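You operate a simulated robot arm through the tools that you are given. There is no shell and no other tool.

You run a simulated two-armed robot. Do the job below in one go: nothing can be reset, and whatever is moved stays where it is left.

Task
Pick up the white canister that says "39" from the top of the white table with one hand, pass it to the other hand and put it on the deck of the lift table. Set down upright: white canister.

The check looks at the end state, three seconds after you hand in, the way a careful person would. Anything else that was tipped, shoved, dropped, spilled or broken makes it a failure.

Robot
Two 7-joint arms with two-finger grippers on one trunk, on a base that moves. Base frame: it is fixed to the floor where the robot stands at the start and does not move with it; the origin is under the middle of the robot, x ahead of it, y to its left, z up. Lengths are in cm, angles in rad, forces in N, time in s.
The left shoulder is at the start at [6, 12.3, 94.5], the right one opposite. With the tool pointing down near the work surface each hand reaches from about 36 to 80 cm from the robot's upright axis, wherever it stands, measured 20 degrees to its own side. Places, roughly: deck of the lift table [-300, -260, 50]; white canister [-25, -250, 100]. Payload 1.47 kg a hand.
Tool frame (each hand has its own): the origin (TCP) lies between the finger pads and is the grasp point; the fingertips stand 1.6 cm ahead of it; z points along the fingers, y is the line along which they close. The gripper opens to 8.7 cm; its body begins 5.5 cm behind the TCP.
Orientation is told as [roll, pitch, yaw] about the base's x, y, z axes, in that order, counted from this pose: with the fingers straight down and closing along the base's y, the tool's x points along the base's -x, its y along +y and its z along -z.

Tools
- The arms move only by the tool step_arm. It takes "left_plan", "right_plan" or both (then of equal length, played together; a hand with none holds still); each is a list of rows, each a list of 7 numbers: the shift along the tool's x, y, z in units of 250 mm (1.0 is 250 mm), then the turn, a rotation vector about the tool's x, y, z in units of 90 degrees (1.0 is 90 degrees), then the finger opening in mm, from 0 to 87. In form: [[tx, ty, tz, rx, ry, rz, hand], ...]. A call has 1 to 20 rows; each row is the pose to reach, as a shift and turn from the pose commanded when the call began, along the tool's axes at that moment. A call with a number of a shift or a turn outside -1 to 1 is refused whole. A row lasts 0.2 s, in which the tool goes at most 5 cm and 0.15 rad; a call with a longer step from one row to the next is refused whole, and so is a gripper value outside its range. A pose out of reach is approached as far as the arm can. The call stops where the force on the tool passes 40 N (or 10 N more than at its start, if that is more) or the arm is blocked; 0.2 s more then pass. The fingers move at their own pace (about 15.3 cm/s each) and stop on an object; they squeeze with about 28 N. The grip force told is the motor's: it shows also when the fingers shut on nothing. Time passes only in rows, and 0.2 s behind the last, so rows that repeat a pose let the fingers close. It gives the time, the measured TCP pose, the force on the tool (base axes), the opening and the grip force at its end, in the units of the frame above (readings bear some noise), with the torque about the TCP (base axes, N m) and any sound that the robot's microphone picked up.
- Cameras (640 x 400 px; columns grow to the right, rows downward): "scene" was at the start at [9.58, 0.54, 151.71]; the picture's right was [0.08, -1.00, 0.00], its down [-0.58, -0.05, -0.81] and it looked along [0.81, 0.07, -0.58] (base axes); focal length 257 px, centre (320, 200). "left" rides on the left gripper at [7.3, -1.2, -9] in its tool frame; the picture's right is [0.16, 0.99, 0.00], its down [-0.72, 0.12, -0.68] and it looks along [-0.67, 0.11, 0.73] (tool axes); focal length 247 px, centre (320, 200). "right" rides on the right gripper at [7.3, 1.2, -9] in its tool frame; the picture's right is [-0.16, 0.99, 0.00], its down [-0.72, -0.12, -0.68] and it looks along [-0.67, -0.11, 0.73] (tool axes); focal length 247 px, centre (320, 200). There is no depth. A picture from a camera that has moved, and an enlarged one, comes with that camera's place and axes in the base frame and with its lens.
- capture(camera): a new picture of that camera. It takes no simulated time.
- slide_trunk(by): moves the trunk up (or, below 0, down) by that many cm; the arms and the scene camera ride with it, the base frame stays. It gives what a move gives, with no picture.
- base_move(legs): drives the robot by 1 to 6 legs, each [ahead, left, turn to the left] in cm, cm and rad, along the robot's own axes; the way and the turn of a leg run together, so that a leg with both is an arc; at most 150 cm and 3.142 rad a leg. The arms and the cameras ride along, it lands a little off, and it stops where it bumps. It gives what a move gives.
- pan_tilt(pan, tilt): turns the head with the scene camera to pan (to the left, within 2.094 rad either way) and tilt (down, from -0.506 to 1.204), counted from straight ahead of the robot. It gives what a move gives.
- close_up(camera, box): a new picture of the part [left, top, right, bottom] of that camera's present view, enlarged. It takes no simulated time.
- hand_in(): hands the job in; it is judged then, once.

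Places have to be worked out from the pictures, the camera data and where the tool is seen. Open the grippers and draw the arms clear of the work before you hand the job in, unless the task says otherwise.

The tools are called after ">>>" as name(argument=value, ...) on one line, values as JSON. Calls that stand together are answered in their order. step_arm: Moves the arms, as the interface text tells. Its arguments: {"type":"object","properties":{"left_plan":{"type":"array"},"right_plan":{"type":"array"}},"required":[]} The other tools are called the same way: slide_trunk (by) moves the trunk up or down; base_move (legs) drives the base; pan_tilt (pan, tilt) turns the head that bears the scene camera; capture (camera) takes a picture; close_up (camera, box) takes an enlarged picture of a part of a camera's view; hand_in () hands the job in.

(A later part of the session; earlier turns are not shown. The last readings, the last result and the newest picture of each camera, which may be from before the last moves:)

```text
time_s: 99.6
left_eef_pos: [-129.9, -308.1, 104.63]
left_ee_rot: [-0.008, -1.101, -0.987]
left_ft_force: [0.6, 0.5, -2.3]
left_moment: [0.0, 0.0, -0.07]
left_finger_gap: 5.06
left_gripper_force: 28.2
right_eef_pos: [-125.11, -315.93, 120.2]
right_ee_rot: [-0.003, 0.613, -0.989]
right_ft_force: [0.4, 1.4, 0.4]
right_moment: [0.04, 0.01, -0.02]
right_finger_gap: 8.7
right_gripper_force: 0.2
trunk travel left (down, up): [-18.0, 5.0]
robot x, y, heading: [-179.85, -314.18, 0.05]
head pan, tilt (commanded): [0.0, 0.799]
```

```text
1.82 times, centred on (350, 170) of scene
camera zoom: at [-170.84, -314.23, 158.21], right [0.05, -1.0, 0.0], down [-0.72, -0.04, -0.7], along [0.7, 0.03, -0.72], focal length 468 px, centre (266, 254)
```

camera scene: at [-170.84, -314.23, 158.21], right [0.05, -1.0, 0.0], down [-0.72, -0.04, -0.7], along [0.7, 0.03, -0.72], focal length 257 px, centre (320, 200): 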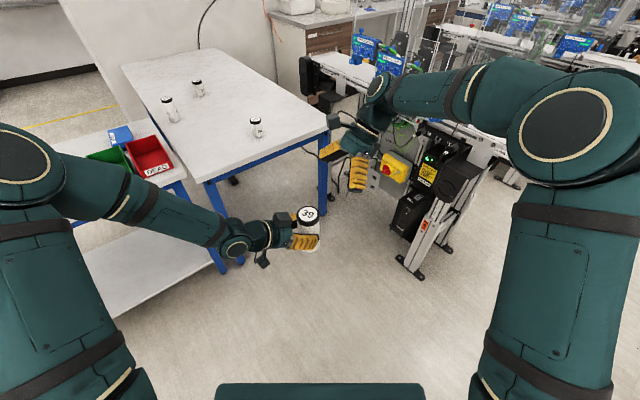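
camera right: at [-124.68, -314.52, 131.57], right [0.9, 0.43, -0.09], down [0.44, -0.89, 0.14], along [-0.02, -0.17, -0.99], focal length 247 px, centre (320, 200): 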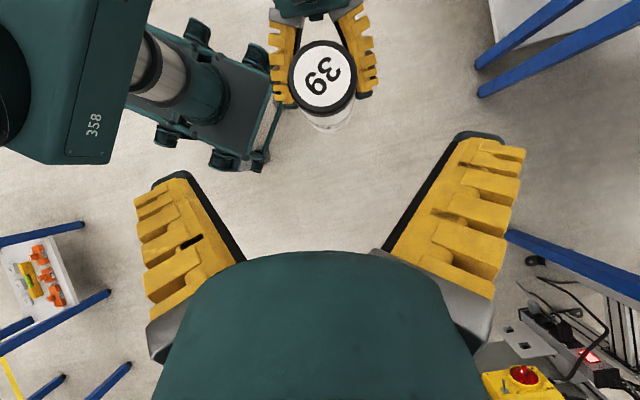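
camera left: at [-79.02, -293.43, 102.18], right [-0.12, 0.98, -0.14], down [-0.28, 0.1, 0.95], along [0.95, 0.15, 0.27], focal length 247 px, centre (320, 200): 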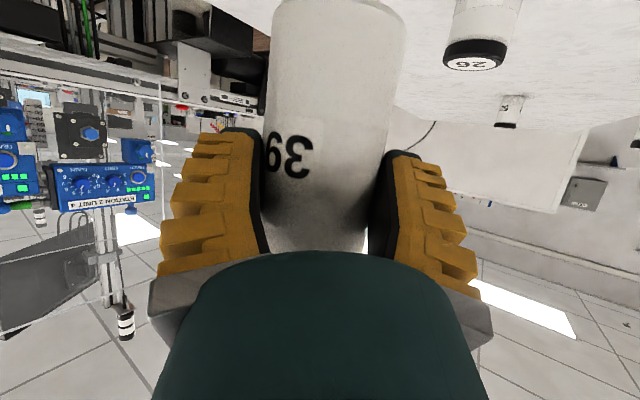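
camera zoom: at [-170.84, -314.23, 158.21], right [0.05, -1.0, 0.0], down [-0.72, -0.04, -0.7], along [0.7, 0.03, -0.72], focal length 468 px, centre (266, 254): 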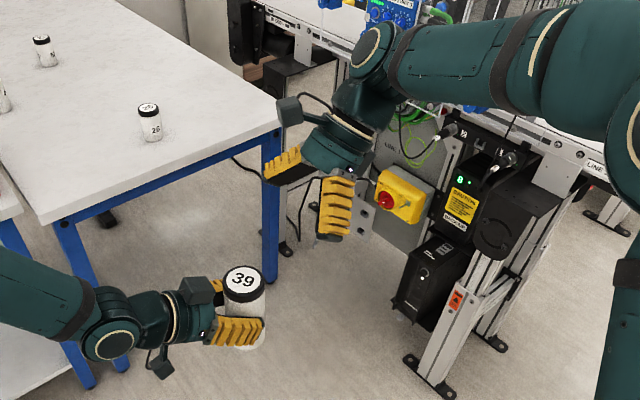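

Lateral alignment is within ~0.2 cm. I slide the right hand 8 cm along its own axis toward the lid and look again.

>>> step_arm(right_plan=[[0, 0.001, 0.08, 0, 0, 0, 87], [0, 0.002, 0.16, 0, 0, 0, 87], [0, 0.003, 0.24, 0, 0, 0, 87], [0, 0.004, 0.32, 0, 0, 0, 87]])

>>> capture(camera="right")

>>> close_up(camera="scene", box=[220, 120, 420, 280])

```text
time_s: 100.6
left_eef_pos: [-130.06, -308.0, 104.68]
left_ee_rot: [-0.009, -1.102, -0.989]
left_ft_force: [-0.2, 0.5, -2.2]
left_moment: [0.02, 0.04, 0.01]
left_finger_gap: 5.05
left_gripper_force: 28.3
right_eef_pos: [-127.59, -311.93, 113.55]
right_ee_rot: [0.001, 0.611, -0.986]
right_ft_force: [0.4, -0.4, -0.3]
right_moment: [-0.07, 0.0, 0.01]
right_finger_gap: 8.7
right_gripper_force: 0.0
trunk travel left (down, up): [-18.0, 5.0]
robot x, y, heading: [-179.77, -314.43, 0.051]
head pan, tilt (commanded): [0.0, 0.799]
```

```text
taken
camera right: at [-127.04, -310.62, 124.97], right [0.9, 0.44, -0.09], down [0.45, -0.88, 0.14], along [-0.02, -0.17, -0.99], focal length 247 px, centre (320, 200)
```

right: 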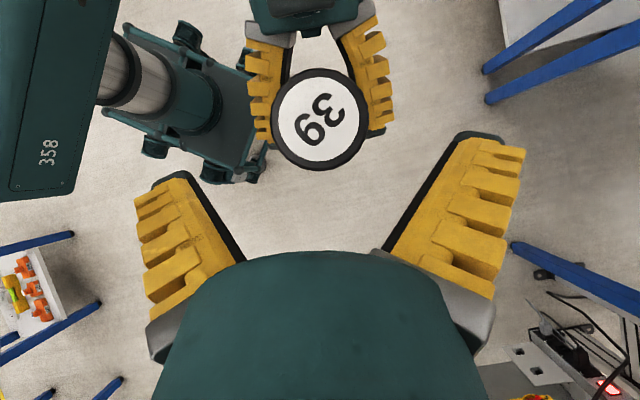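

```text
2.50 times, centred on (320, 200) of scene
camera zoom: at [-170.89, -314.26, 158.21], right [0.05, -1.0, 0.0], down [-0.72, -0.04, -0.7], along [0.7, 0.03, -0.72], focal length 643 px, centre (320, 200)
```

zoom: 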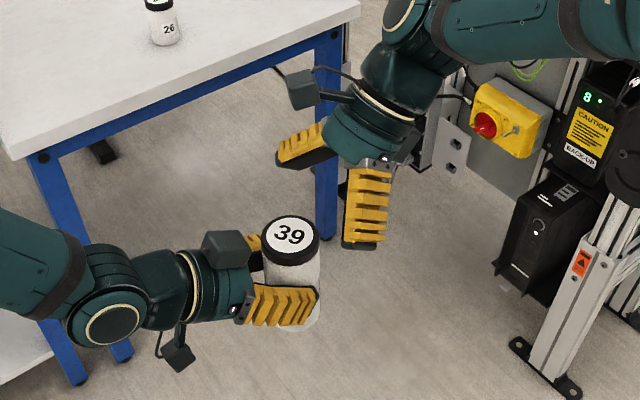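

The lid is centred between the right fingers (≈0.1 cm off). I slide the remaining 6 cm in so the open fingers straddle the lid.

>>> step_arm(right_plan=[[0, 0.001, 0.06, 0, 0, 0, 87], [0, 0.002, 0.12, 0, 0, 0, 87], [0, 0.003, 0.18, 0, 0, 0, 87], [0, 0.004, 0.238, 0, 0, 0, 87]])

>>> capture(camera="right")

>>> close_up(camera="scene", box=[240, 150, 400, 270])

>>> capture(camera="left")

```text
time_s: 101.6
left_eef_pos: [-130.14, -308.14, 104.63]
left_ee_rot: [-0.007, -1.101, -0.989]
left_ft_force: [-0.3, -0.1, -2.7]
left_moment: [0.04, 0.03, 0.02]
left_finger_gap: 5.05
left_gripper_force: 27.9
right_eef_pos: [-129.51, -309.28, 108.7]
right_ee_rot: [0.0, 0.612, -0.989]
right_ft_force: [-0.7, 0.0, -0.3]
right_moment: [0.02, -0.03, 0.01]
right_finger_gap: 8.7
right_gripper_force: 0.1
trunk travel left (down, up): [-18.0, 5.0]
robot x, y, heading: [-179.91, -314.28, 0.051]
head pan, tilt (commanded): [0.0, 0.799]
```

```text
taken
camera right: at [-128.94, -307.85, 120.09], right [0.9, 0.44, -0.09], down [0.44, -0.88, 0.14], along [-0.02, -0.17, -0.99], focal length 247 px, centre (320, 200)
```

right: 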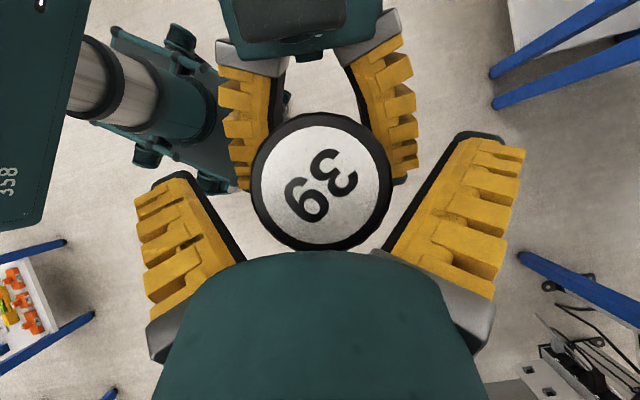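

```text
3.33 times, centred on (320, 210) of scene
camera zoom: at [-170.89, -314.28, 158.21], right [0.05, -1.0, 0.0], down [-0.72, -0.04, -0.7], along [0.7, 0.04, -0.72], focal length 857 px, centre (320, 167)
```

zoom: 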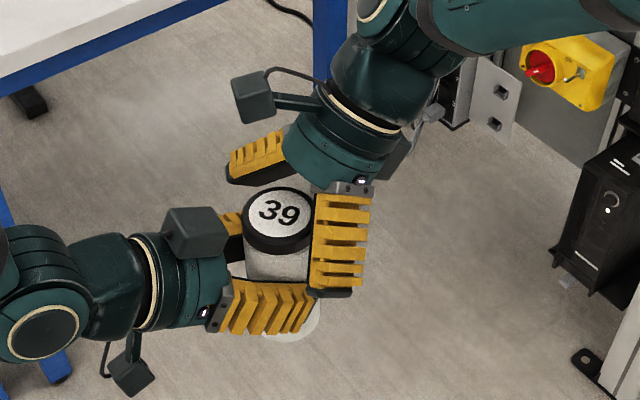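

```text
taken
camera left: at [-137.04, -299.24, 102.27], right [0.79, 0.6, -0.14], down [-0.05, 0.3, 0.95], along [0.61, -0.74, 0.27], focal length 247 px, centre (320, 200)
```

left: 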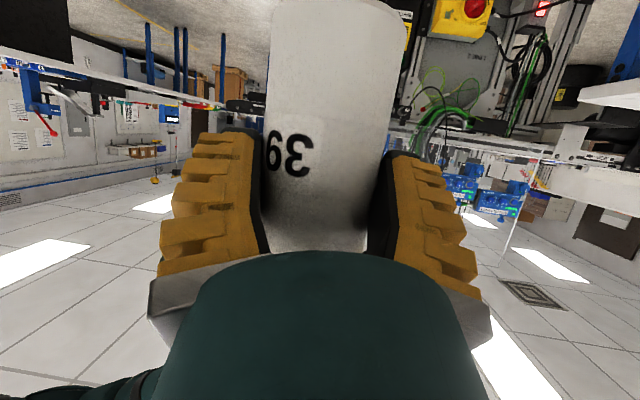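

The right fingers straddle the lid with no contact force and sit above the left fingers. I close the right gripper while the left keeps holding.

>>> step_arm(right_plan=[[0, 0, 0, 0, 0, 0, 75], [0, 0, 0, 0, 0, 0, 62], [0, 0, 0, 0, 0, 0, 50], [0, 0, 0, 0, 0, 0, 40], [0, 0, 0, 0, 0, 0, 40], [0, 0, 0, 0, 0, 0, 40]])

>>> capture(camera="right")

>>> close_up(camera="scene", box=[240, 150, 400, 270])

```text
time_s: 103.0
left_eef_pos: [-130.04, -308.08, 104.75]
left_ee_rot: [-0.008, -1.101, -0.993]
left_ft_force: [-9.7, -6.1, 1.6]
left_moment: [0.1, -0.25, -0.14]
left_finger_gap: 5.04
left_gripper_force: 28.1
right_eef_pos: [-129.34, -309.15, 108.78]
right_ee_rot: [0.003, 0.611, -0.988]
right_ft_force: [7.9, 6.5, -2.2]
right_moment: [0.1, -0.17, -0.03]
right_finger_gap: 5.89
right_gripper_force: 28.2
trunk travel left (down, up): [-18.0, 5.0]
robot x, y, heading: [-180.06, -314.55, 0.06]
head pan, tilt (commanded): [0.0, 0.799]
```

```text
taken
camera right: at [-128.94, -307.86, 120.13], right [0.9, 0.44, -0.09], down [0.44, -0.88, 0.14], along [-0.02, -0.17, -0.99], focal length 247 px, centre (320, 200)
```

right: 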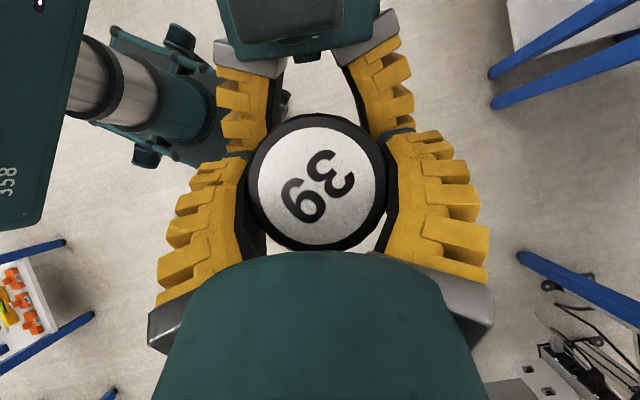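

```text
3.33 times, centred on (320, 210) of scene
camera zoom: at [-170.9, -314.29, 158.21], right [0.05, -1.0, 0.0], down [-0.72, -0.04, -0.7], along [0.7, 0.04, -0.72], focal length 857 px, centre (320, 167)
```

zoom: 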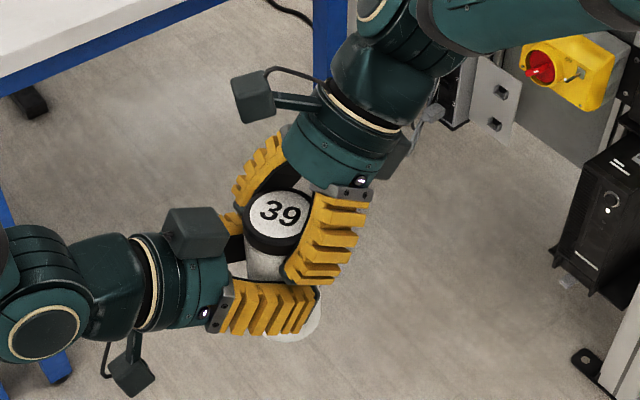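

Both hands hold the canister now (right 5.89 cm gap, 28 N), with ~11 N of sideways strain between them. I ease the right hand 0.2 cm to relieve it before letting go with the left.

>>> step_arm(right_plan=[[0, 0.004, 0, 0, 0, 0, 40], [0, 0.008, 0, 0, 0, 0, 40], [0, 0.008, 0, 0, 0, 0, 40]])

```text
time_s: 103.8
left_eef_pos: [-129.91, -308.08, 104.55]
left_ee_rot: [-0.006, -1.102, -0.987]
left_ft_force: [-4.2, -2.5, 1.7]
left_moment: [-0.02, 0.02, -0.04]
left_finger_gap: 5.06
left_gripper_force: 28.0
right_eef_pos: [-129.41, -309.12, 108.69]
right_ee_rot: [0.001, 0.61, -0.988]
right_ft_force: [4.2, 2.4, -1.7]
right_moment: [0.15, -0.2, -0.04]
right_finger_gap: 5.91
right_gripper_force: 27.8
trunk travel left (down, up): [-18.0, 5.0]
robot x, y, heading: [-179.46, -314.34, 0.053]
head pan, tilt (commanded): [0.0, 0.799]
```

The strain dropped to ~5 N; a further 0.15 cm relieves it, then I open the left gripper slowly while the right holds.

>>> step_arm(right_plan=[[0, 0.006, 0, 0, 0, 0, 40], [0, 0.006, 0, 0, 0, 0, 40], [0, 0.006, 0, 0, 0, 0, 40], [0, 0.006, 0, 0, 0, 0, 40], [0, 0.006, 0, 0, 0, 0, 40], [0, 0.006, 0, 0, 0, 0, 40]], left_plan=[[0, 0, 0, 0, 0, 0, 40], [0, 0, 0, 0, 0, 0, 55], [0, 0, 0, 0, 0, 0, 65], [0, 0, 0, 0, 0, 0, 80], [0, 0, 0, 0, 0, 0, 87], [0, 0, 0, 0, 0, 0, 87]])

>>> close_up(camera="scene", box=[240, 150, 400, 270])

>>> capture(camera="left")

```text
time_s: 105.2
left_eef_pos: [-130.02, -308.2, 104.74]
left_ee_rot: [-0.01, -1.101, -0.988]
left_ft_force: [-0.4, -0.5, 0.8]
left_moment: [0.01, 0.02, -0.01]
left_finger_gap: 8.69
left_gripper_force: 0.1
right_eef_pos: [-129.22, -309.05, 108.75]
right_ee_rot: [0.0, 0.611, -0.989]
right_ft_force: [-0.4, -0.5, -0.1]
right_moment: [0.03, 0.0, 0.0]
right_finger_gap: 5.9
right_gripper_force: 27.9
trunk travel left (down, up): [-18.0, 5.0]
robot x, y, heading: [-179.91, -314.63, 0.05]
head pan, tilt (commanded): [0.0, 0.799]
```

```text
3.33 times, centred on (320, 210) of scene
camera zoom: at [-170.9, -314.29, 158.21], right [0.05, -1.0, 0.0], down [-0.72, -0.04, -0.7], along [0.7, 0.04, -0.72], focal length 857 px, centre (320, 167)
```

zoom: 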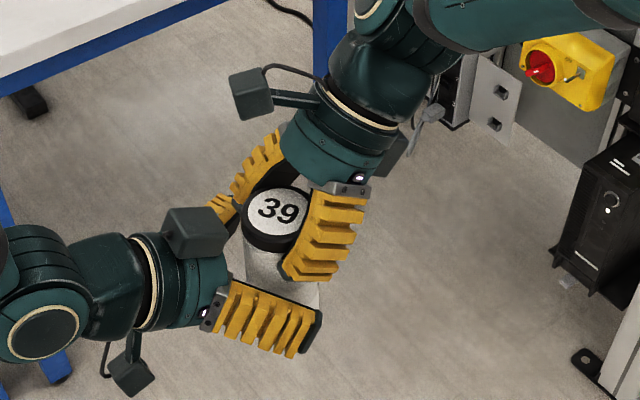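

```text
taken
camera left: at [-137.05, -299.25, 102.28], right [0.79, 0.6, -0.14], down [-0.05, 0.3, 0.95], along [0.61, -0.75, 0.27], focal length 247 px, centre (320, 200)
```

left: 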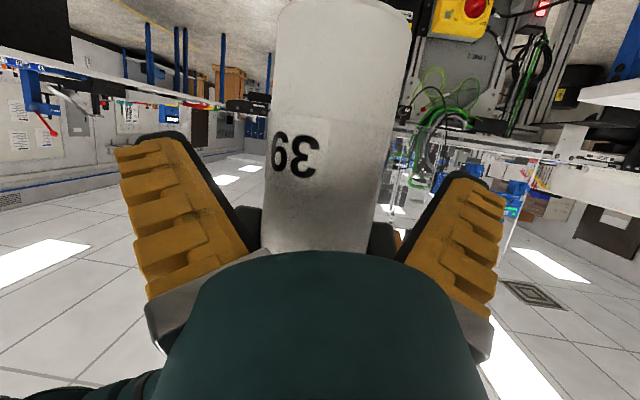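

The left fingers are open and the right hand holds the canister. I withdraw the left hand backwards along its own axis.

>>> step_arm(left_plan=[[0, 0, -0.08, 0, 0, 0, 87], [0, 0, -0.18, 0, 0, 0, 87], [0, 0, -0.3, 0, 0, 0, 87], [0, 0, -0.42, 0, 0, 0, 87], [0, 0, -0.56, 0, 0, 0, 87]])

>>> capture(camera="scene")

>>> capture(camera="left")

```text
time_s: 106.4
left_eef_pos: [-136.97, -297.66, 111.05]
left_ee_rot: [-0.009, -1.103, -0.988]
left_ft_force: [-0.3, -0.1, -0.7]
left_moment: [-0.03, 0.01, 0.01]
left_finger_gap: 8.68
left_gripper_force: 0.0
right_eef_pos: [-129.25, -308.96, 108.85]
right_ee_rot: [0.002, 0.611, -0.987]
right_ft_force: [-0.2, 0.5, 0.3]
right_moment: [0.0, -0.05, 0.03]
right_finger_gap: 5.89
right_gripper_force: 28.2
trunk travel left (down, up): [-18.0, 5.0]
robot x, y, heading: [-179.92, -314.84, 0.052]
head pan, tilt (commanded): [0.0, 0.799]
```

```text
taken
camera scene: at [-171.03, -314.28, 158.22], right [0.05, -1.0, 0.0], down [-0.72, -0.04, -0.7], along [0.7, 0.03, -0.72], focal length 257 px, centre (320, 200)
```

scene: 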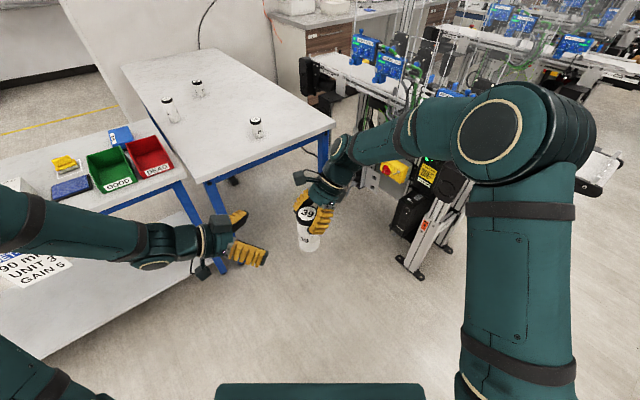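

```text
taken
camera left: at [-143.98, -288.66, 108.69], right [0.79, 0.6, -0.14], down [-0.05, 0.3, 0.95], along [0.61, -0.74, 0.27], focal length 247 px, centre (320, 200)
```

left: 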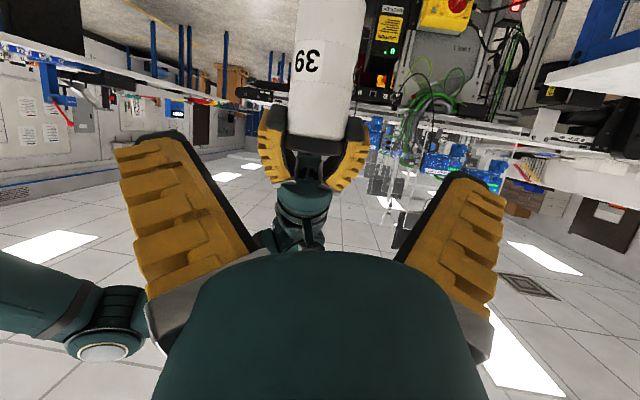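

The handover is done: the right hand holds the canister by the lid region and the left is clear. I tuck the left hand back to its tool-down rest pose.

>>> step_arm(left_plan=[[-0.0185, -0.002, -0.0355, -0.033, 0.0577, -0.0536, 87], [-0.0371, -0.004, -0.0709, -0.066, 0.1155, -0.1073, 87], [-0.0556, -0.006, -0.1064, -0.099, 0.1732, -0.1609, 87], [-0.0742, -0.008, -0.1418, -0.132, 0.231, -0.2145, 87], [-0.0927, -0.01, -0.1773, -0.165, 0.2887, -0.2682, 87], [-0.1113, -0.012, -0.2127, -0.1979, 0.3465, -0.3218, 87], [-0.1298, -0.014, -0.2482, -0.2309, 0.4042, -0.3755, 87], [-0.1484, -0.016, -0.2836, -0.2639, 0.462, -0.4291, 87], [-0.1669, -0.018, -0.3191, -0.2969, 0.5197, -0.4827, 87], [-0.1855, -0.02, -0.3545, -0.3299, 0.5775, -0.5364, 87], [-0.204, -0.022, -0.39, -0.3629, 0.6352, -0.59, 87]])

>>> base_move(legs=[[0, 0, 1.3], [0, 0, 1.3]])

>>> pan_tilt(pan=0.0, tilt=0.5)

>>> capture(camera="scene")

```text
time_s: 108.8
left_eef_pos: [-140.56, -292.39, 119.95]
left_ee_rot: [-0.007, 0.005, 0.039]
left_ft_force: [0.2, 0.4, -1.1]
left_moment: [-0.06, 0.03, 0.02]
left_finger_gap: 8.69
left_gripper_force: 0.0
left hand out of reach, approached as far as the arm can: row 6
right_eef_pos: [-129.09, -308.79, 108.84]
right_ee_rot: [-0.002, 0.608, -0.988]
right_ft_force: [-0.3, 0.5, 0.3]
right_moment: [-0.01, 0.01, 0.01]
right_finger_gap: 5.85
right_gripper_force: 28.0
trunk travel left (down, up): [-18.0, 5.0]
robot x, y, heading: [-179.7, -314.03, 0.048]
head pan, tilt (commanded): [0.0, 0.799]
```

```text
time_s: 115.6
left_eef_pos: [-224.68, -313.83, 119.88]
left_ee_rot: [-0.001, 0.003, 2.651]
left_ft_force: [0.3, -1.6, 0.5]
left_moment: [-0.03, 0.01, 0.02]
left_finger_gap: 8.71
left_gripper_force: 0.1
right_eef_pos: [-226.3, -293.58, 108.9]
right_ee_rot: [0.001, 0.611, 1.623]
right_ft_force: [-0.4, -1.5, 0.4]
right_moment: [0.01, -0.01, 0.02]
right_finger_gap: 5.89
right_gripper_force: 28.1
trunk travel left (down, up): [-18.0, 5.0]
robot x, y, heading: [-179.87, -314.33, 2.664]
head pan, tilt (commanded): [0.0, 0.799]
```

```text
time_s: 116.4
left_eef_pos: [-224.76, -313.87, 119.96]
left_ee_rot: [-0.001, 0.004, 2.654]
left_ft_force: [0.6, -0.9, 0.0]
left_moment: [0.02, 0.03, 0.03]
left_finger_gap: 8.68
left_gripper_force: 0.1
right_eef_pos: [-226.33, -293.83, 108.89]
right_ee_rot: [0.0, 0.611, 1.625]
right_ft_force: [0.4, 0.3, 0.6]
right_moment: [0.01, 0.03, -0.03]
right_finger_gap: 5.87
right_gripper_force: 28.0
trunk travel left (down, up): [-18.0, 5.0]
robot x, y, heading: [-179.99, -314.66, 2.664]
head pan, tilt (commanded): [0.0, 0.499]
```

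```text
taken
camera scene: at [-188.97, -310.09, 160.8], right [0.46, 0.89, 0.0], down [0.42, -0.22, -0.88], along [-0.78, 0.41, -0.48], focal length 257 px, centre (320, 200)
```

scene: 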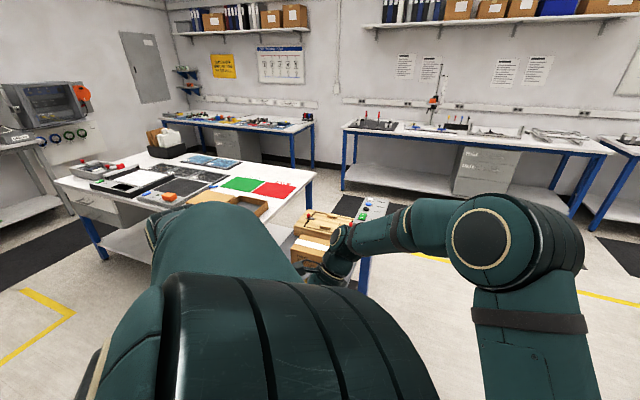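

The left arm's elbow has ended up in front of the head camera and hides the lift. I move the left hand outwards and a bit lower to swing that elbow out of view.

>>> step_arm(left_plan=[[0.02, 0.12, 0.06, 0, 0, 0, 60], [0.04, 0.24, 0.12, 0, 0, 0, 60], [0.06, 0.36, 0.18, 0, 0, 0, 60], [0.08, 0.48, 0.24, 0, 0, 0, 60], [0.1, 0.6, 0.3, 0, 0, 0, 60]])

>>> capture(camera="scene")

```text
time_s: 117.6
left_eef_pos: [-229.41, -328.43, 112.43]
left_ee_rot: [-0.003, 0.003, 2.652]
left_ft_force: [0.8, -0.2, -0.2]
left_moment: [-0.01, -0.01, -0.02]
left_finger_gap: 6.45
left_gripper_force: 3.9
right_eef_pos: [-226.39, -293.74, 108.72]
right_ee_rot: [-0.001, 0.609, 1.626]
right_ft_force: [-0.6, -0.4, 0.6]
right_moment: [0.02, 0.0, 0.01]
right_finger_gap: 5.88
right_gripper_force: 27.5
trunk travel left (down, up): [-18.0, 5.0]
robot x, y, heading: [-179.71, -314.45, 2.661]
head pan, tilt (commanded): [0.0, 0.499]
```

```text
taken
camera scene: at [-189.06, -310.16, 160.8], right [0.46, 0.89, 0.0], down [0.43, -0.22, -0.88], along [-0.78, 0.41, -0.48], focal length 257 px, centre (320, 200)
```

scene: 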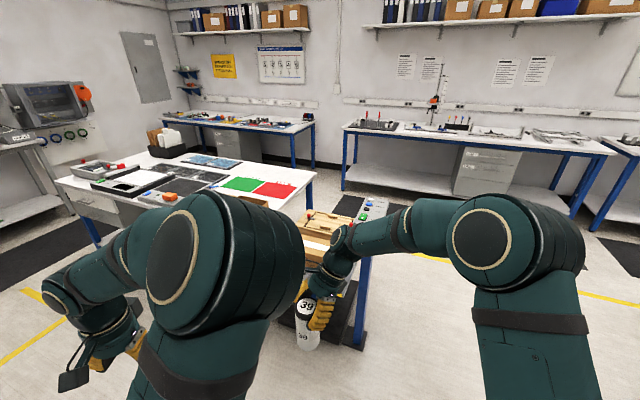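

The view is better and the canister hangs upright in the right hand. I zoom in on the lift table behind it.

>>> close_up(camera="scene", box=[240, 170, 440, 350])

>>> capture(camera="right")

```text
2.22 times, centred on (340, 260) of scene
camera zoom: at [-189.06, -310.16, 160.8], right [0.46, 0.89, 0.0], down [0.43, -0.22, -0.88], along [-0.78, 0.41, -0.48], focal length 571 px, centre (276, 67)
```

zoom: 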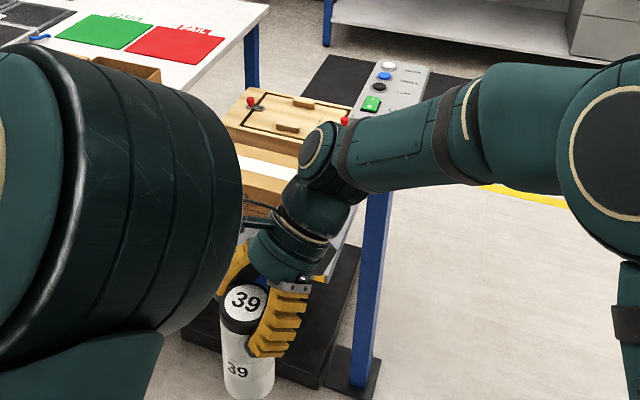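

```text
taken
camera right: at [-227.48, -294.67, 120.11], right [-0.99, 0.08, -0.09], down [0.06, 0.99, 0.14], along [0.1, 0.14, -0.99], focal length 247 px, centre (320, 200)
```

right: 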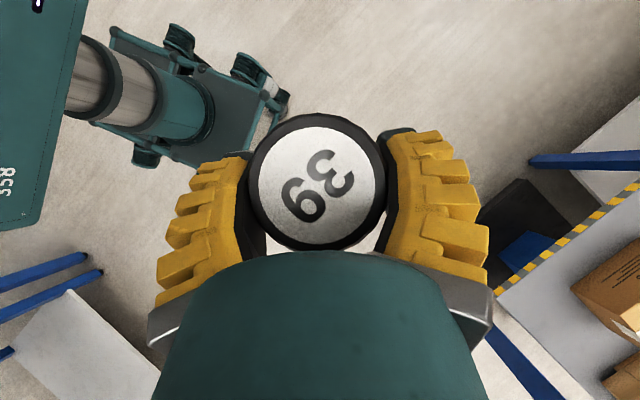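

I now place the deck's near-left corner at about (-265,-256), deck z≈52-54, the button panel (z≈99) in front of it on its post, and the free strip of deck in front of the cardboard box. I drive to a stand-off left of the deck's striped end and turn to face along it.

>>> base_move(legs=[[48, 42, 0], [0, 0, -0.36]])

>>> pan_tilt(pan=-0.3, tilt=0.6)

>>> capture(camera="scene")

>>> capture(camera="right")

>>> capture(camera="left")

```text
time_s: 123.0
left_eef_pos: [-292.32, -325.49, 112.51]
left_ee_rot: [-0.001, 0.004, 2.297]
left_ft_force: [0.3, 0.0, -0.1]
left_moment: [-0.02, 0.02, -0.02]
left_finger_gap: 6.47
left_gripper_force: 2.9
right_eef_pos: [-277.56, -294.21, 108.74]
right_ee_rot: [0.0, 0.611, 1.27]
right_ft_force: [0.1, 0.5, 1.1]
right_moment: [0.03, 0.01, 0.02]
right_finger_gap: 5.88
right_gripper_force: 28.1
trunk travel left (down, up): [-18.0, 5.0]
robot x, y, heading: [-241.13, -330.13, 2.306]
head pan, tilt (commanded): [0.0, 0.499]
```

```text
time_s: 123.8
left_eef_pos: [-292.45, -325.64, 112.51]
left_ee_rot: [-0.002, 0.003, 2.297]
left_ft_force: [-0.8, -0.1, -0.9]
left_moment: [-0.01, 0.0, 0.02]
left_finger_gap: 6.46
left_gripper_force: 3.2
right_eef_pos: [-277.54, -294.19, 108.68]
right_ee_rot: [0.0, 0.611, 1.268]
right_ft_force: [-0.4, -0.2, 0.5]
right_moment: [0.02, -0.03, -0.01]
right_finger_gap: 5.89
right_gripper_force: 28.0
trunk travel left (down, up): [-18.0, 5.0]
robot x, y, heading: [-241.03, -329.95, 2.308]
head pan, tilt (commanded): [-0.3, 0.6]
```

```text
taken
camera scene: at [-245.8, -321.37, 159.9], right [0.91, 0.42, 0.0], down [0.24, -0.51, -0.83], along [-0.35, 0.75, -0.56], focal length 257 px, centre (320, 200)
```

scene: 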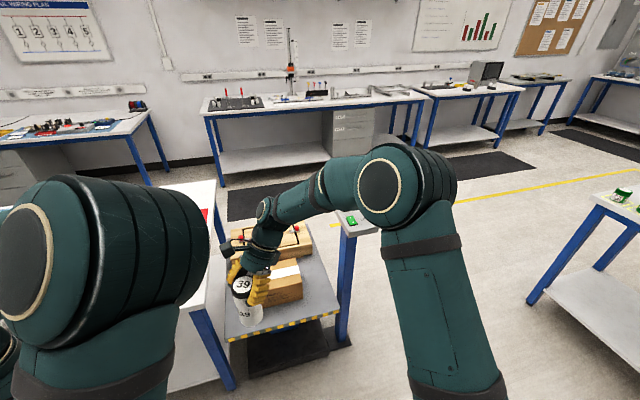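

```text
taken
camera right: at [-278.87, -294.65, 120.12], right [-0.9, 0.42, -0.09], down [0.4, 0.9, 0.14], along [0.14, 0.09, -0.99], focal length 247 px, centre (320, 200)
```

right: 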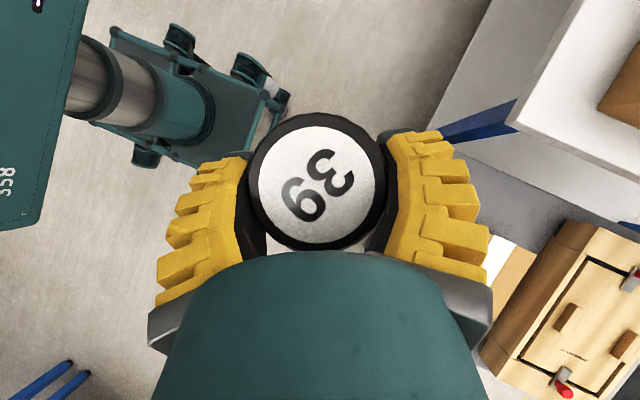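

```text
taken
camera left: at [-286.6, -330.16, 121.53], right [-0.63, -0.77, 0.0], down [-0.57, 0.47, 0.68], along [-0.52, 0.43, -0.74], focal length 247 px, centre (320, 200)
```

left: 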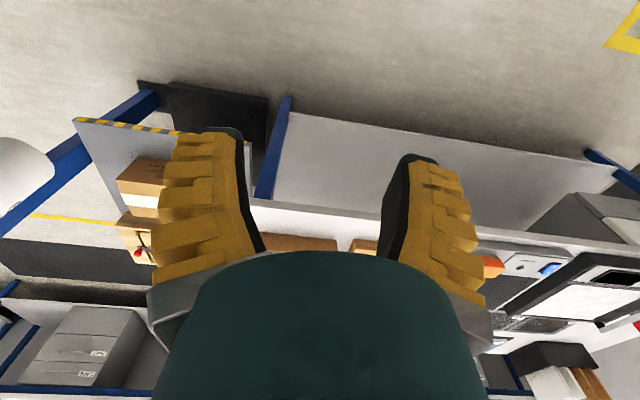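

The striped end of the deck, the cardboard and wooden boxes, and the panel post are ahead. I zoom in for measurements.

>>> close_up(camera="scene", box=[180, 180, 380, 380])

>>> close_up(camera="left", box=[40, 60, 300, 300])

```text
2.00 times, centred on (280, 280) of scene
camera zoom: at [-245.8, -321.37, 159.9], right [0.91, 0.42, 0.0], down [0.24, -0.51, -0.83], along [-0.35, 0.75, -0.56], focal length 514 px, centre (400, 40)
```

zoom: 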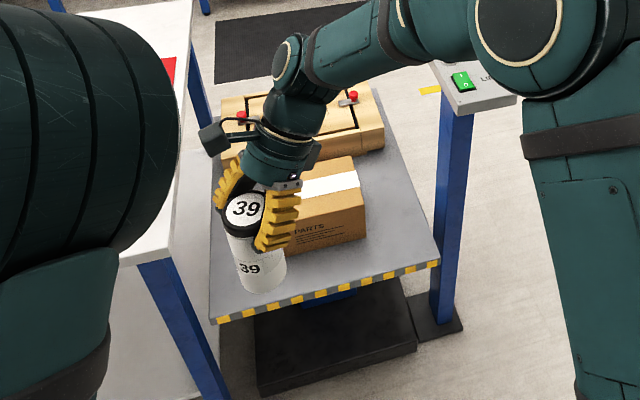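

```text
1.67 times, centred on (170, 180) of left
camera zoom: at [-286.6, -330.16, 121.53], right [-0.63, -0.77, 0.0], down [-0.57, 0.47, 0.68], along [-0.52, 0.43, -0.74], focal length 412 px, centre (570, 233)
```

zoom: 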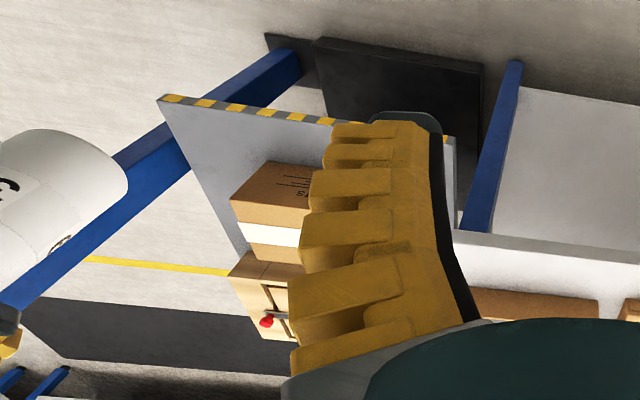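

The deck end is well seen now: near-left corner ≈(-266.2,-256.2), deck z≈53.7, cardboard box starting ~9 cm in and ~15 cm back from the front edge, white table beside it. My target is the free front-left part of the deck (about 6 cm from each edge); I raise the left hand and turn the right hand so it leans straight ahead, upright canister kept.

>>> step_arm(right_plan=[[-0.05, -0.025, -0.035, 0.0459, 0, -0.0654, 40], [-0.1, -0.05, -0.07, 0.0918, 0, -0.1308, 40], [-0.15, -0.074, -0.105, 0.1377, 0, -0.1962, 40], [-0.2, -0.099, -0.14, 0.1836, 0, -0.2616, 40], [-0.249, -0.124, -0.175, 0.2295, 0, -0.327, 40], [-0.299, -0.149, -0.21, 0.2754, 0, -0.3924, 40], [-0.349, -0.173, -0.245, 0.3213, 0, -0.4578, 40], [-0.399, -0.198, -0.28, 0.3672, 0, -0.5232, 40]], left_plan=[[0, 0, -0.08, 0, 0, 0, 60], [0, 0, -0.16, 0, 0, 0, 60], [0, 0, -0.24, 0, 0, 0, 60], [0, 0, -0.32, 0, 0, 0, 60], [0, 0, -0.4, 0, 0, 0, 60], [0, 0, -0.48, 0, 0, 0, 60], [0, 0, -0.56, 0, 0, 0, 60], [0, 0, -0.62, 0, 0, 0, 60]])

>>> capture(camera="scene")

>>> capture(camera="right")

```text
time_s: 125.6
left_eef_pos: [-292.46, -325.51, 128.01]
left_ee_rot: [-0.001, 0.002, 2.296]
left_ft_force: [-0.2, -0.6, -0.9]
left_moment: [0.01, -0.03, 0.01]
left_finger_gap: 6.48
left_gripper_force: 3.4
right_eef_pos: [-269.06, -284.03, 108.73]
right_ee_rot: [-0.002, 0.609, 2.272]
right_ft_force: [-0.3, 0.3, 0.9]
right_moment: [0.03, -0.01, -0.01]
right_finger_gap: 5.84
right_gripper_force: 28.4
trunk travel left (down, up): [-18.0, 5.0]
robot x, y, heading: [-241.26, -329.83, 2.307]
head pan, tilt (commanded): [-0.3, 0.6]
```

```text
taken
camera scene: at [-245.77, -321.35, 159.9], right [0.91, 0.42, 0.0], down [0.24, -0.51, -0.82], along [-0.35, 0.75, -0.57], focal length 257 px, centre (320, 200)
```

scene: 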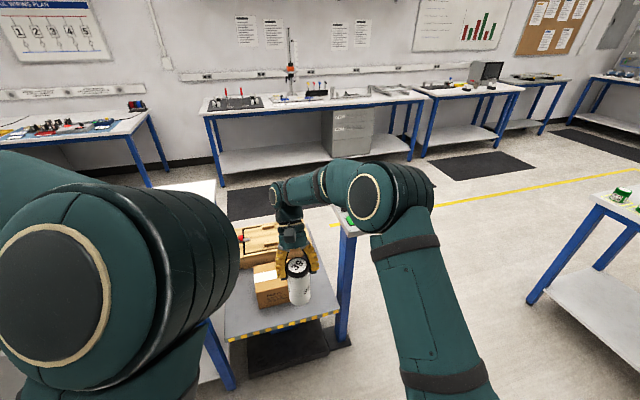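

```text
taken
camera right: at [-269.42, -285.41, 120.18], right [-0.84, -0.54, -0.09], down [-0.55, 0.82, 0.14], along [0.0, 0.17, -0.99], focal length 247 px, centre (320, 200)
```

right: 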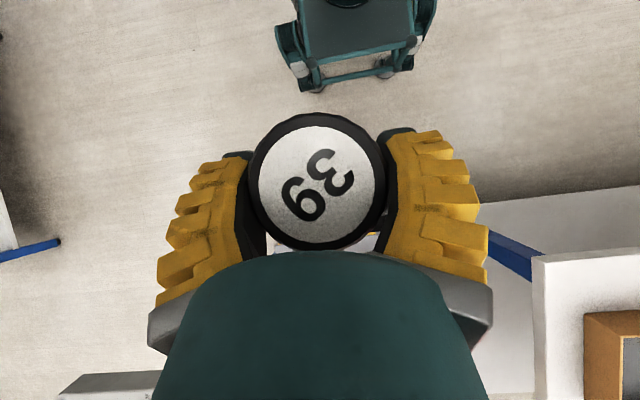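

The grip is steady and upright. From this end, though, my right elbow would come down right beside the button panel; approaching the deck from its opposite (far) end puts the right arm on the open side. I slide right, back into the aisle between table 2 and the post, keeping my heading.

>>> base_move(legs=[[0, -105, 0]])

>>> pan_tilt(pan=0.0, tilt=0.5)

>>> capture(camera="scene")

```text
time_s: 135.2
left_eef_pos: [-214.5, -254.64, 128.02]
left_ee_rot: [-0.002, 0.004, 2.319]
left_ft_force: [-0.3, 0.8, -0.3]
left_moment: [0.0, 0.0, 0.01]
left_finger_gap: 6.47
left_gripper_force: 3.6
right_eef_pos: [-191.91, -212.49, 108.84]
right_ee_rot: [-0.001, 0.61, 2.294]
right_ft_force: [0.6, -0.4, 0.0]
right_moment: [-0.02, 0.0, 0.01]
right_finger_gap: 5.86
right_gripper_force: 28.0
trunk travel left (down, up): [-18.0, 5.0]
robot x, y, heading: [-162.87, -257.58, 2.326]
head pan, tilt (commanded): [-0.3, 0.6]
```

```text
time_s: 136.0
left_eef_pos: [-214.52, -254.37, 127.95]
left_ee_rot: [-0.002, 0.004, 2.318]
left_ft_force: [-0.6, -0.9, 0.1]
left_moment: [-0.01, 0.01, 0.0]
left_finger_gap: 6.45
left_gripper_force: 3.5
right_eef_pos: [-191.97, -212.46, 108.7]
right_ee_rot: [-0.003, 0.611, 2.293]
right_ft_force: [-0.8, -0.3, -0.3]
right_moment: [0.04, 0.0, 0.03]
right_finger_gap: 5.83
right_gripper_force: 28.2
trunk travel left (down, up): [-18.0, 5.0]
robot x, y, heading: [-163.23, -257.99, 2.324]
head pan, tilt (commanded): [0.0, 0.499]
```

```text
taken
camera scene: at [-170.2, -250.61, 160.81], right [0.73, 0.69, 0.0], down [0.33, -0.35, -0.88], along [-0.6, 0.64, -0.48], focal length 257 px, centre (320, 200)
```

scene: 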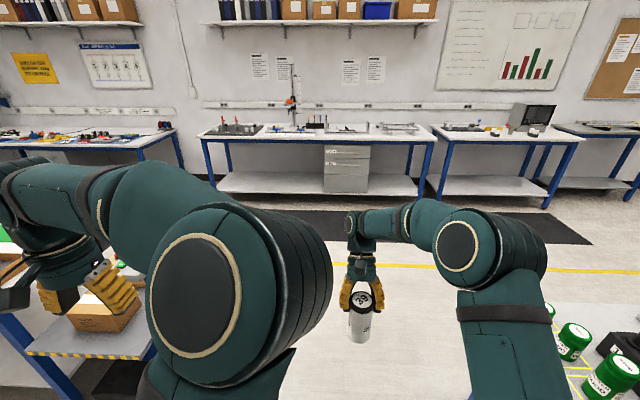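

The aisle ahead is free. I straighten the heading a little and drive ahead past the post in two legs.

>>> base_move(legs=[[0, 0, -0.05], [100, -3, 0], [95, -3, 0]])

>>> capture(camera="scene")

```text
time_s: 146.1
left_eef_pos: [-335.16, -100.13, 128.04]
left_ee_rot: [-0.001, 0.004, 2.268]
left_ft_force: [1.7, -0.4, 0.1]
left_moment: [0.0, -0.01, 0.02]
left_finger_gap: 6.45
left_gripper_force: 3.3
right_eef_pos: [-310.4, -59.44, 108.87]
right_ee_rot: [-0.002, 0.611, 2.243]
right_ft_force: [-0.8, -0.8, 0.6]
right_moment: [0.03, -0.03, 0.0]
right_finger_gap: 5.83
right_gripper_force: 27.9
trunk travel left (down, up): [-18.0, 5.0]
robot x, y, heading: [-283.91, -105.71, 2.275]
head pan, tilt (commanded): [0.0, 0.499]
```

```text
taken
camera scene: at [-290.65, -98.47, 160.81], right [0.76, 0.65, 0.0], down [0.31, -0.36, -0.88], along [-0.57, 0.67, -0.48], focal length 257 px, centre (320, 200)
```

scene: 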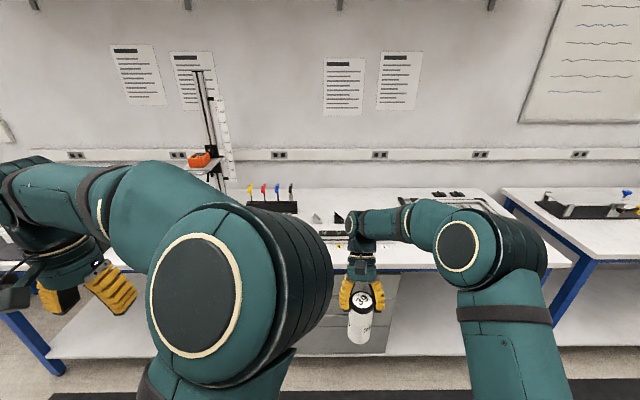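

I am now beyond the deck's far end with the wall bench ~85 cm ahead. I turn left by half a circle to face the deck's far end.

>>> base_move(legs=[[0, 0, 1.57], [0, 0, 1.568]])

>>> pan_tilt(pan=-0.5, tilt=0.5)

>>> capture(camera="scene")

```text
time_s: 154.2
left_eef_pos: [-232.83, -112.28, 127.96]
left_ee_rot: [-0.002, 0.002, -0.88]
left_ft_force: [-0.5, -0.4, 0.2]
left_moment: [0.01, -0.02, -0.01]
left_finger_gap: 6.46
left_gripper_force: 3.7
right_eef_pos: [-257.67, -152.85, 108.76]
right_ee_rot: [-0.002, 0.61, -0.906]
right_ft_force: [0.6, 0.1, 0.7]
right_moment: [0.01, -0.01, -0.01]
right_finger_gap: 5.86
right_gripper_force: 27.7
trunk travel left (down, up): [-18.0, 5.0]
robot x, y, heading: [-283.81, -106.44, -0.87]
head pan, tilt (commanded): [0.0, 0.499]
```

```text
time_s: 155.1
left_eef_pos: [-232.8, -112.19, 128.04]
left_ee_rot: [-0.003, 0.004, -0.879]
left_ft_force: [0.4, 0.3, 0.5]
left_moment: [-0.01, 0.01, 0.03]
left_finger_gap: 6.45
left_gripper_force: 3.2
right_eef_pos: [-257.58, -152.78, 108.86]
right_ee_rot: [-0.002, 0.611, -0.906]
right_ft_force: [0.0, -0.6, -0.4]
right_moment: [-0.02, 0.0, 0.01]
right_finger_gap: 5.85
right_gripper_force: 27.8
trunk travel left (down, up): [-18.0, 5.0]
robot x, y, heading: [-284.22, -106.39, -0.877]
head pan, tilt (commanded): [-0.499, 0.499]
```

```text
taken
camera scene: at [-281.59, -115.9, 160.81], right [-0.98, -0.2, 0.0], down [-0.1, 0.47, -0.88], along [0.18, -0.86, -0.48], focal length 257 px, centre (320, 200)
```

scene: 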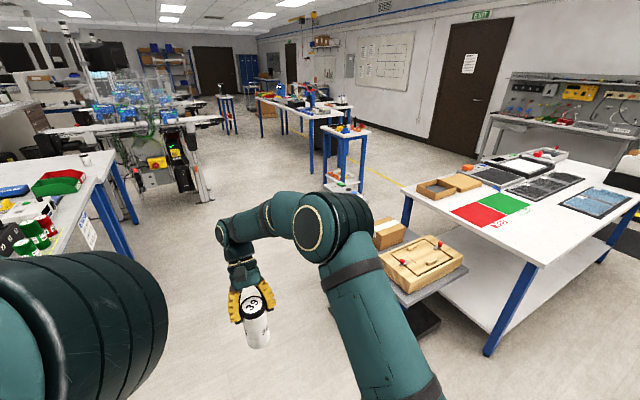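

The lift deck lies ahead right, beside the white table. I slide right ~90 cm to line up with the deck's front strip.

>>> base_move(legs=[[0, -90, 0]])

>>> pan_tilt(pan=0.0, tilt=0.65)

>>> capture(camera="scene")

>>> capture(camera="right")

```text
time_s: 163.3
left_eef_pos: [-301.31, -169.77, 128.04]
left_ee_rot: [-0.002, 0.005, -0.879]
left_ft_force: [-0.4, 0.0, 0.2]
left_moment: [0.01, -0.03, 0.01]
left_finger_gap: 6.45
left_gripper_force: 3.2
right_eef_pos: [-326.19, -210.55, 108.97]
right_ee_rot: [0.0, 0.609, -0.905]
right_ft_force: [-0.9, -0.8, -0.7]
right_moment: [-0.03, -0.02, -0.01]
right_finger_gap: 5.83
right_gripper_force: 28.1
trunk travel left (down, up): [-18.0, 5.0]
robot x, y, heading: [-352.53, -163.75, -0.87]
head pan, tilt (commanded): [-0.499, 0.499]
```

```text
time_s: 164.2
left_eef_pos: [-301.22, -169.8, 128.08]
left_ee_rot: [-0.003, 0.002, -0.879]
left_ft_force: [0.3, -0.6, -0.9]
left_moment: [-0.01, 0.02, 0.02]
left_finger_gap: 6.45
left_gripper_force: 3.8
right_eef_pos: [-326.16, -210.58, 108.75]
right_ee_rot: [-0.002, 0.611, -0.906]
right_ft_force: [0.5, 0.2, 0.9]
right_moment: [0.0, 0.02, -0.01]
right_finger_gap: 5.81
right_gripper_force: 27.9
trunk travel left (down, up): [-18.0, 5.0]
robot x, y, heading: [-352.22, -163.61, -0.868]
head pan, tilt (commanded): [0.0, 0.649]
```

```text
taken
camera scene: at [-346.33, -171.33, 159.47], right [-0.77, -0.64, 0.0], down [-0.39, 0.46, -0.8], along [0.51, -0.61, -0.6], focal length 257 px, centre (320, 200)
```

scene: 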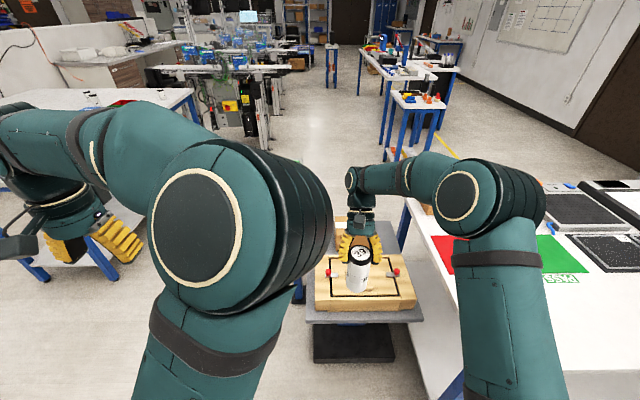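

```text
taken
camera right: at [-325.74, -209.13, 120.18], right [0.86, 0.51, -0.09], down [0.52, -0.84, 0.14], along [-0.01, -0.17, -0.99], focal length 247 px, centre (320, 200)
```

right: 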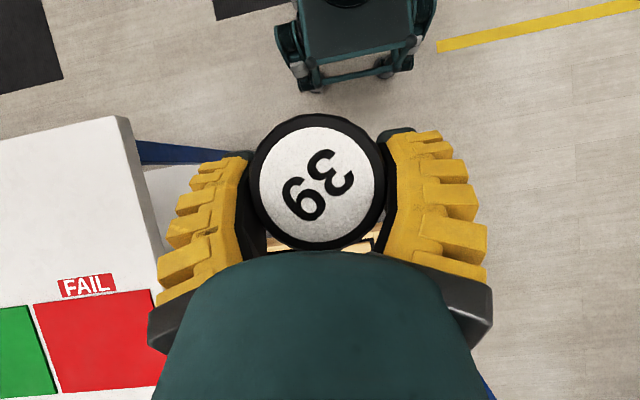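

The deck's far end with the wooden box is ahead, slightly right; my left elbow hides its front strip. I move the left hand further out and back to clear the view.

>>> step_arm(left_plan=[[0.06, 0.1, 0.1, 0, 0, 0, 60], [0.12, 0.2, 0.2, 0, 0, 0, 60], [0.18, 0.3, 0.3, 0, 0, 0, 60], [0.24, 0.4, 0.4, 0, 0, 0, 60], [0.3, 0.5, 0.5, 0, 0, 0, 60], [0.36, 0.6, 0.6, 0, 0, 0, 60]])

>>> capture(camera="scene")

```text
time_s: 165.6
left_eef_pos: [-297.87, -153.99, 114.57]
left_ee_rot: [0.002, 0.0, -0.882]
left_ft_force: [0.2, -0.3, 1.0]
left_moment: [0.0, -0.04, 0.02]
left_finger_gap: 6.47
left_gripper_force: 2.6
left hand out of reach, approached as far as the arm can: row 5, 6
right_eef_pos: [-326.11, -210.46, 108.9]
right_ee_rot: [0.002, 0.609, -0.904]
right_ft_force: [0.2, -0.3, 0.4]
right_moment: [0.0, 0.01, 0.02]
right_finger_gap: 5.82
right_gripper_force: 28.0
trunk travel left (down, up): [-18.0, 5.0]
robot x, y, heading: [-352.21, -163.58, -0.87]
head pan, tilt (commanded): [0.0, 0.649]
```

```text
taken
camera scene: at [-346.38, -171.34, 159.47], right [-0.76, -0.64, 0.0], down [-0.39, 0.46, -0.8], along [0.51, -0.61, -0.6], focal length 257 px, centre (320, 200)
```

scene: 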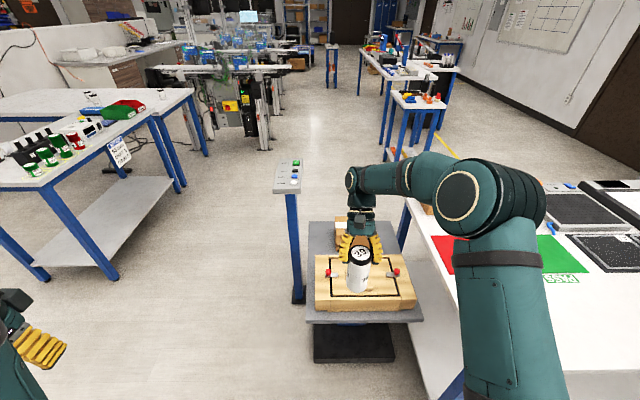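

Now the panel post, deck, and white table are in plain view. I zoom in for accurate positions of the free strip.

>>> close_up(camera="scene", box=[260, 150, 440, 370])

>>> close_up(camera="scene", box=[260, 150, 380, 240])

>>> close_up(camera="scene", box=[290, 240, 450, 340])

```text
1.82 times, centred on (350, 260) of scene
camera zoom: at [-346.38, -171.34, 159.47], right [-0.76, -0.64, 0.0], down [-0.39, 0.46, -0.8], along [0.51, -0.61, -0.6], focal length 468 px, centre (266, 91)
```

zoom: 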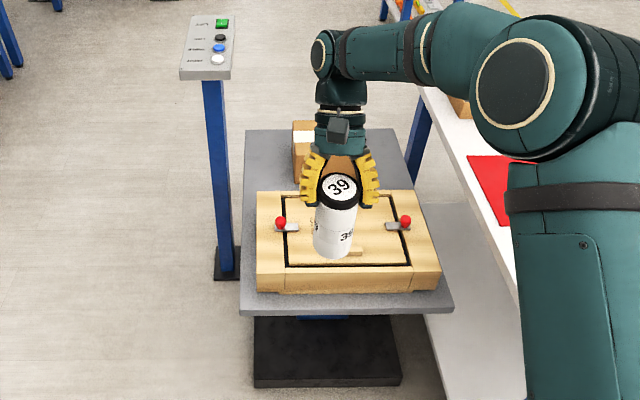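

```text
4.44 times, centred on (320, 195) of scene
camera zoom: at [-346.38, -171.34, 159.47], right [-0.76, -0.64, 0.0], down [-0.39, 0.46, -0.8], along [0.51, -0.61, -0.6], focal length 1143 px, centre (320, 222)
```

zoom: 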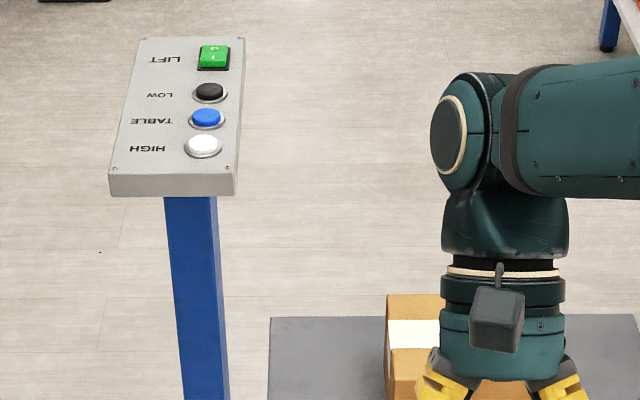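

```text
4.00 times, centred on (370, 290) of scene
camera zoom: at [-346.38, -171.34, 159.47], right [-0.76, -0.64, 0.0], down [-0.39, 0.46, -0.8], along [0.51, -0.61, -0.6], focal length 1028 px, centre (120, -160)
```

zoom: 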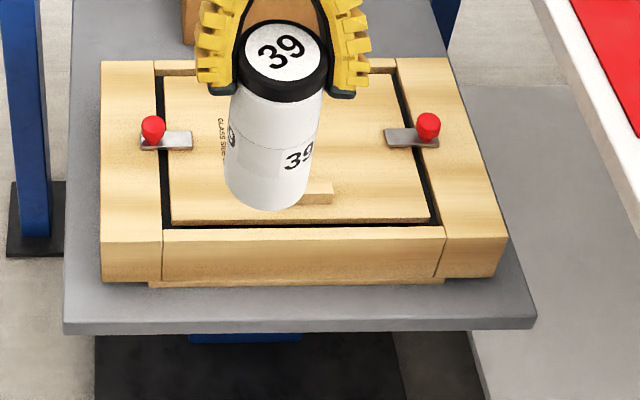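

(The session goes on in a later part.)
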